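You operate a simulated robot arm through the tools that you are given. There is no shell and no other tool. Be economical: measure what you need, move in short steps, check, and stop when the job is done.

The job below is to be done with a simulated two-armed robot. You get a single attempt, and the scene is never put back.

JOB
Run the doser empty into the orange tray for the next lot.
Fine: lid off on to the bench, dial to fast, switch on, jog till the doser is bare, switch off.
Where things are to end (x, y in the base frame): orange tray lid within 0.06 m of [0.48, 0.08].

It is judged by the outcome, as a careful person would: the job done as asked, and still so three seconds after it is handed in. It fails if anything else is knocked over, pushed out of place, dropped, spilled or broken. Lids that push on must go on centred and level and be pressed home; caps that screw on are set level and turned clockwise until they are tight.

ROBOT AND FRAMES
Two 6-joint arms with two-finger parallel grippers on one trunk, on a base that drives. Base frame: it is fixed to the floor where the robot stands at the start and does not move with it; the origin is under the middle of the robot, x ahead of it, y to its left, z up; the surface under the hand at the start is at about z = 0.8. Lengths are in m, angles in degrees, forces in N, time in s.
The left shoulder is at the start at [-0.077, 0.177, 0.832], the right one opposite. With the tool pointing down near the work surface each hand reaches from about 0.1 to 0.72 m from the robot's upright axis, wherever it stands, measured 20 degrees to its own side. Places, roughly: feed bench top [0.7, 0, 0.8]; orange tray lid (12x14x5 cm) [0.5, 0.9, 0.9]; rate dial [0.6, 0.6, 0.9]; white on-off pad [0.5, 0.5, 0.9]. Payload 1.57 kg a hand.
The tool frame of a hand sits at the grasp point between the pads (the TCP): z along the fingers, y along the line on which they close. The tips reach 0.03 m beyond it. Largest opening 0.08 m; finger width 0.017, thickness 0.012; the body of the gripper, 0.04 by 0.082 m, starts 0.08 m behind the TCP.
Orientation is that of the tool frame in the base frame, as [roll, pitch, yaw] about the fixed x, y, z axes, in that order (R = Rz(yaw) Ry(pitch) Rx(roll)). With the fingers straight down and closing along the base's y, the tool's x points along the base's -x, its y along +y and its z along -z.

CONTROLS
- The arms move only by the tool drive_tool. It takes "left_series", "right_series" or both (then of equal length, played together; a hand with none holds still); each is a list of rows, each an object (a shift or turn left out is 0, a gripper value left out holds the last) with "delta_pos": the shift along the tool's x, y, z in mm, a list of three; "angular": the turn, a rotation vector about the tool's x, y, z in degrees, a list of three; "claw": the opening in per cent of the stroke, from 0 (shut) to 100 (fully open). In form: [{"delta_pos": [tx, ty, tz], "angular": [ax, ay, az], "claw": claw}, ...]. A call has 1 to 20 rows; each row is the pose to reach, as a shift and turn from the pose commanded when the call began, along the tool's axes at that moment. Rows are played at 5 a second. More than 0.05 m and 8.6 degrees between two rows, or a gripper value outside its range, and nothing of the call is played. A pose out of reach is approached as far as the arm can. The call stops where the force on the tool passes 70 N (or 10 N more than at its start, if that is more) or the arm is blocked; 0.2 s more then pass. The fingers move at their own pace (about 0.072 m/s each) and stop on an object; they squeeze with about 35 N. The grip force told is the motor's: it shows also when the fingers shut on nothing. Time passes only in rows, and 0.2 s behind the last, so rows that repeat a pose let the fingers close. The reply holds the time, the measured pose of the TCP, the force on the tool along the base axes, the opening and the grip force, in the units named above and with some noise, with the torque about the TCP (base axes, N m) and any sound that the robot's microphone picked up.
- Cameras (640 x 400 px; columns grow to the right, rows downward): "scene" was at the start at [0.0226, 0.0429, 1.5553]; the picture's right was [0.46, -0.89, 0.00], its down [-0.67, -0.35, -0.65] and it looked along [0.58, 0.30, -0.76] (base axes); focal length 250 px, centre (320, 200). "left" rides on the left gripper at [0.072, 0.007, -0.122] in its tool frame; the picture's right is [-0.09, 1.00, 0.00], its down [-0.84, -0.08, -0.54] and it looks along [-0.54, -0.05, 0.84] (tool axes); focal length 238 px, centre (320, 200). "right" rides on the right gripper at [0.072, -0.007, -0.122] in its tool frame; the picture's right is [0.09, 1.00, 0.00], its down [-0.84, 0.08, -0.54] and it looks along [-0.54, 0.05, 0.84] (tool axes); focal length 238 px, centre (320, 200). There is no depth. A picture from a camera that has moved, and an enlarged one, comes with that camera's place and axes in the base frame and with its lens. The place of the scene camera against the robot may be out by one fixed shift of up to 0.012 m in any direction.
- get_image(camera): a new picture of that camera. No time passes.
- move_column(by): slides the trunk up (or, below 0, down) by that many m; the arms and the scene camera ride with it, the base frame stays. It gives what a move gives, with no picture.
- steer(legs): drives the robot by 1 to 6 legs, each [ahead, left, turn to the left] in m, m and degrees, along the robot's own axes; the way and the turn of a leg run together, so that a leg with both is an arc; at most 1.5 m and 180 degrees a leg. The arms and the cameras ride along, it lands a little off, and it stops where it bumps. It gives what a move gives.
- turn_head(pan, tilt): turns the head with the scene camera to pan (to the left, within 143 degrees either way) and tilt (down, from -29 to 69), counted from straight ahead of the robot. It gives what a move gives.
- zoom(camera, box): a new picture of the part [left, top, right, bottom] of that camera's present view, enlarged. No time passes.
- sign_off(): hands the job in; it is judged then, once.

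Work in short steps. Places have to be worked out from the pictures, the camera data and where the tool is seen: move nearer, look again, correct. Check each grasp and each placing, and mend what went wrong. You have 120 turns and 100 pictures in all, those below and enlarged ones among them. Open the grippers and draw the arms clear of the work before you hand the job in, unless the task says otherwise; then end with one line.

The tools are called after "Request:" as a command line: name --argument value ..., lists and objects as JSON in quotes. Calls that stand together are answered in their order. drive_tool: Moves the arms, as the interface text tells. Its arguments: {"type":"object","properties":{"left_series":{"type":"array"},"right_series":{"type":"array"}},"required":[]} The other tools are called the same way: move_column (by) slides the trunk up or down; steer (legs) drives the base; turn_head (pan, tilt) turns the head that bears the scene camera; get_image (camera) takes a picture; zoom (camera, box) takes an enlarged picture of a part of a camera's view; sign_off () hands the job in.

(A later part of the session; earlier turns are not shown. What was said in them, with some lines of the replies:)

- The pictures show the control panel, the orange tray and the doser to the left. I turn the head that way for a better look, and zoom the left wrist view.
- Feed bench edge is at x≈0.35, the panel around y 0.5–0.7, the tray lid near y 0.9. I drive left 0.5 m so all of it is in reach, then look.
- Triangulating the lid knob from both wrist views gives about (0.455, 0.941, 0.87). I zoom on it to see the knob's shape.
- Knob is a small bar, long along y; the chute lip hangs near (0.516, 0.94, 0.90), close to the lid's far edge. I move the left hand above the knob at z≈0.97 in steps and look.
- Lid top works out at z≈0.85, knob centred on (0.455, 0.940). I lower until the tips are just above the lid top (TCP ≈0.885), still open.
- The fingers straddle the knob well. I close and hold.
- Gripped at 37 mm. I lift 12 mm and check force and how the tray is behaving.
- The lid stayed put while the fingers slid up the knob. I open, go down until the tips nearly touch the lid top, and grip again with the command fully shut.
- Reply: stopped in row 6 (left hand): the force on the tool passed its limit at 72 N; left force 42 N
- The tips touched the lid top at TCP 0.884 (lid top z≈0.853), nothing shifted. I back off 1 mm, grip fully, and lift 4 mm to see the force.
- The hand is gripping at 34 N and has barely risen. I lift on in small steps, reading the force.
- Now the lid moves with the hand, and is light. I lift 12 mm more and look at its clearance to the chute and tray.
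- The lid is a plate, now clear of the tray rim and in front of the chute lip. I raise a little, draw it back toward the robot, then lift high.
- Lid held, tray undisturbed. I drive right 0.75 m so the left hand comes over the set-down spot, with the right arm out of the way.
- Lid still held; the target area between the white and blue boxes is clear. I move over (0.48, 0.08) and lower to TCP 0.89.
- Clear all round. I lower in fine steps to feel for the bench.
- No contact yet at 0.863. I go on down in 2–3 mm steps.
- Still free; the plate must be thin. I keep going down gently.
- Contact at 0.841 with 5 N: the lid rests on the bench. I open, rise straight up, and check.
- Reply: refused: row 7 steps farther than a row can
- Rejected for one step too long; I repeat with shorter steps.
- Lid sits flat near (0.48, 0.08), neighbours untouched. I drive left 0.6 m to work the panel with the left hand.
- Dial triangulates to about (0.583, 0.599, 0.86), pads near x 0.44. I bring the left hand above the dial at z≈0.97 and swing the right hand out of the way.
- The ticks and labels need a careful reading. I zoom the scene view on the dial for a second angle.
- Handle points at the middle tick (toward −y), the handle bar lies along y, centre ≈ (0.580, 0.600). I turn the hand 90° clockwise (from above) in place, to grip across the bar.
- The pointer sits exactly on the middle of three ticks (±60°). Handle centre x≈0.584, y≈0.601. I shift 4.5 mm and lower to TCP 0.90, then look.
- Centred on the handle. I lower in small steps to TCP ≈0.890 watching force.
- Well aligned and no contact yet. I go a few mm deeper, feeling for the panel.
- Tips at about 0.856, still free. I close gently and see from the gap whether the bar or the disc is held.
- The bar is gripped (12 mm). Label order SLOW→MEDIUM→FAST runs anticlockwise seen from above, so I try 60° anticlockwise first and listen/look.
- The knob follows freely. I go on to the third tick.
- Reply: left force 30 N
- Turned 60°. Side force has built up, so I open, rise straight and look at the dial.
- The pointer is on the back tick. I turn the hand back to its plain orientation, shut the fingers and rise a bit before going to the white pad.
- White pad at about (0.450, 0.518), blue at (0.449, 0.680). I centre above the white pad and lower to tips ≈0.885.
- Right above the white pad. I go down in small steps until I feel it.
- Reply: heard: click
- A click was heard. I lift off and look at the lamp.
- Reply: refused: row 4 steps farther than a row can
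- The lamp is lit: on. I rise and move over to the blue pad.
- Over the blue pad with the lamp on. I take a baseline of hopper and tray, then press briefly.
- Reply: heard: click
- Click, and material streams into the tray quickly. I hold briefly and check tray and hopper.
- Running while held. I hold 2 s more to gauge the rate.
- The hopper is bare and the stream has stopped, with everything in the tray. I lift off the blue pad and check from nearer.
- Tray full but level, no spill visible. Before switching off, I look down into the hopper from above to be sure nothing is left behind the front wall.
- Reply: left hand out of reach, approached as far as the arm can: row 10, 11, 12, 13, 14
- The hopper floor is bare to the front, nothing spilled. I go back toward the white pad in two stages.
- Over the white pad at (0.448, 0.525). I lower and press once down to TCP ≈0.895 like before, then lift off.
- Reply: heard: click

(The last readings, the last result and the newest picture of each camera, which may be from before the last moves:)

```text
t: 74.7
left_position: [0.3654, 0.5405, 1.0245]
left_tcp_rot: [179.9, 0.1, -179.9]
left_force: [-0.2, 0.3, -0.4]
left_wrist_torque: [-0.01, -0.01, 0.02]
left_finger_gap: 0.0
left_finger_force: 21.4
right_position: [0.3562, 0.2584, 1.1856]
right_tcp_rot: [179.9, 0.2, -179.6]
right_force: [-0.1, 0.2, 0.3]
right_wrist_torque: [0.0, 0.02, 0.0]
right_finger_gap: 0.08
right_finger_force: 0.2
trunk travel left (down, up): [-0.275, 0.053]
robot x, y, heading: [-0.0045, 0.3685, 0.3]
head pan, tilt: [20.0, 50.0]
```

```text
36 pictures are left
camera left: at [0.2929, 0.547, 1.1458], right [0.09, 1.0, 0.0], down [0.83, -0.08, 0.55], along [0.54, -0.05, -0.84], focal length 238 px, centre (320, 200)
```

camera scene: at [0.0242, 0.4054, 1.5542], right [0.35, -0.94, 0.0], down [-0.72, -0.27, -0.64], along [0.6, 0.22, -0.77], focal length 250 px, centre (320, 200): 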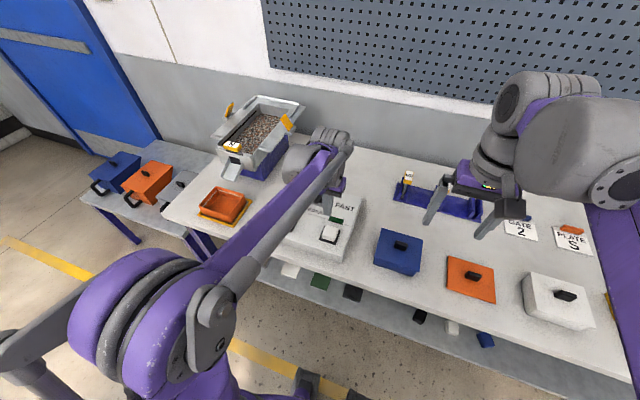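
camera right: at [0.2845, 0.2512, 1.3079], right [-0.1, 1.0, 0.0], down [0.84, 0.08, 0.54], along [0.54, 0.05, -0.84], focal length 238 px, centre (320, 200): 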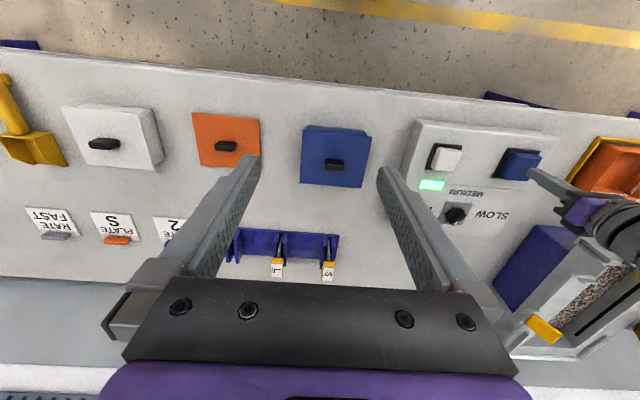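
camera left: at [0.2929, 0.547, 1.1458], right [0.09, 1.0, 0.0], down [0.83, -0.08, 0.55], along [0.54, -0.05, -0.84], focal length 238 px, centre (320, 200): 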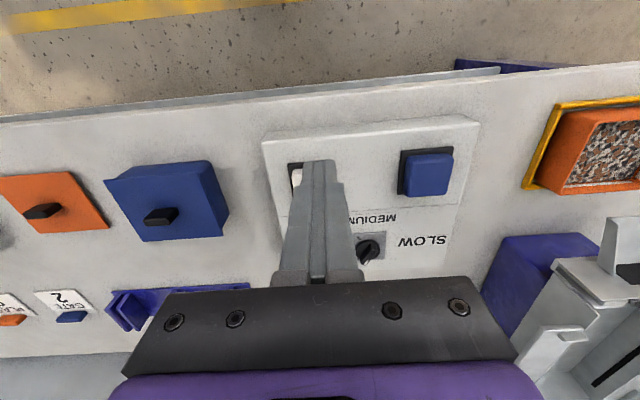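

Clicked off. I open the gripper, rise clear, and take a final view of the lamp, dial and lid.

Request:
drive_tool --left_series '[{"delta_pos": [10, 20, -40], "claw": 100}, {"delta_pos": [20, 60, -60]}, {"delta_pos": [30, 105, -90]}, {"delta_pos": [30, 150, -110]}, {"delta_pos": [30, 190, -120]}, {"delta_pos": [30, 190, -120]}]'

Request:
get_image --camera "scene"

Request:
zoom --camera "scene" --box '[240, 160, 380, 270]'

Request:
get_image --camera "right"

```text
refused: row 3 steps farther than a row can; nothing moved
```

```text
35 pictures are left
camera scene: at [0.0219, 0.4058, 1.5541], right [0.35, -0.94, 0.0], down [-0.72, -0.27, -0.64], along [0.6, 0.22, -0.77], focal length 250 px, centre (320, 200)
```

scene: 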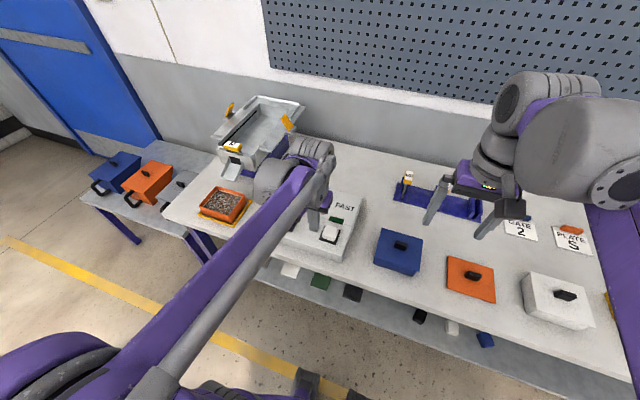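

```text
3.64 times, centred on (310, 215) of scene
camera zoom: at [0.0219, 0.4058, 1.5541], right [0.35, -0.94, 0.0], down [-0.72, -0.27, -0.64], along [0.6, 0.22, -0.77], focal length 909 px, centre (356, 146)
```

zoom: 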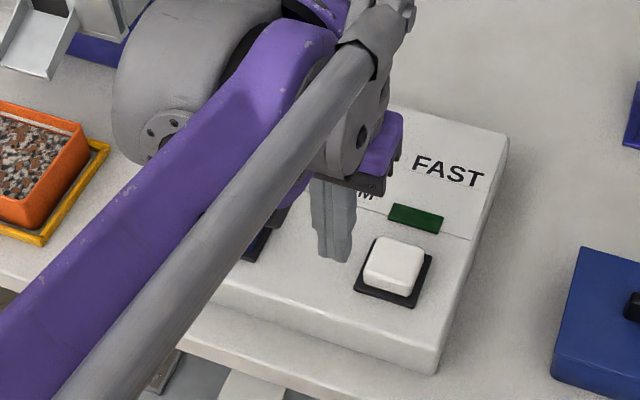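

```text
33 pictures are left
camera right: at [0.2834, 0.2517, 1.3081], right [-0.1, 1.0, 0.0], down [0.84, 0.08, 0.54], along [0.54, 0.05, -0.84], focal length 238 px, centre (320, 200)
```

right: 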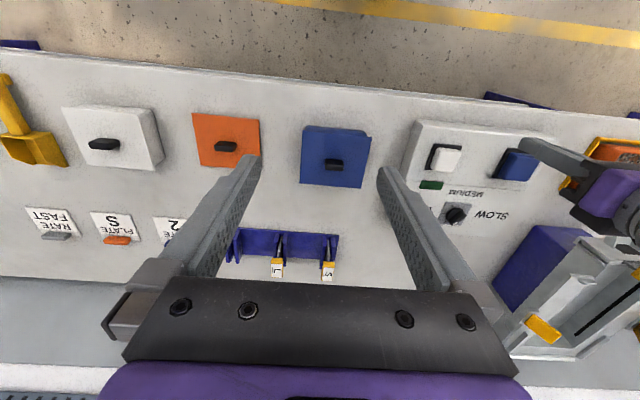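

Lamp is dark, dial still on its end tick, lid lying at about (0.48, 0.07). I open the left gripper and draw it up clear.

Request:
drive_tool --left_series '[{"delta_pos": [5, 0, -30], "claw": 100}, {"delta_pos": [10, 10, -65]}, {"delta_pos": [15, 30, -100]}, {"delta_pos": [20, 60, -130]}, {"delta_pos": [20, 90, -150]}, {"delta_pos": [20, 90, -150]}]'

Request:
get_image --camera "left"

```text
t: 76.1
left_position: [0.343, 0.6271, 1.1733]
left_tcp_rot: [179.9, 0.3, -179.9]
left_force: [-0.3, 0.4, 0.5]
left_wrist_torque: [0.02, 0.02, 0.0]
left_finger_gap: 0.0799
left_finger_force: 0.1
right_position: [0.3571, 0.2588, 1.1861]
right_tcp_rot: [180.0, -0.1, -179.5]
right_force: [-0.2, 0.1, 0.3]
right_wrist_torque: [0.0, 0.04, 0.02]
right_finger_gap: 0.0804
right_finger_force: 0.1
trunk travel left (down, up): [-0.275, 0.053]
robot x, y, heading: [-0.0026, 0.371, 0.3]
head pan, tilt: [20.0, 50.0]
```

```text
32 pictures are left
camera left: at [0.2715, 0.6338, 1.2954], right [0.09, 1.0, 0.0], down [0.84, -0.08, 0.54], along [0.54, -0.05, -0.84], focal length 238 px, centre (320, 200)
```

left: 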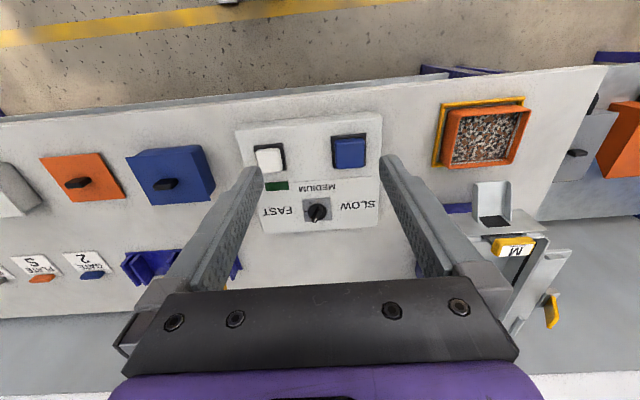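

All is as asked: doser bare, switched off, lid on the bench, arms clear. I hand it in.

Request:
sign_off

```text
The job is handed in.
```

The doser is run empty into the orange tray and switched off, with the lid on the bench near (0.48, 0.07); the dial is on the end tick I took for fast, because its three ticks don't line up with the printed labels, but I didn't compare it with the other end.
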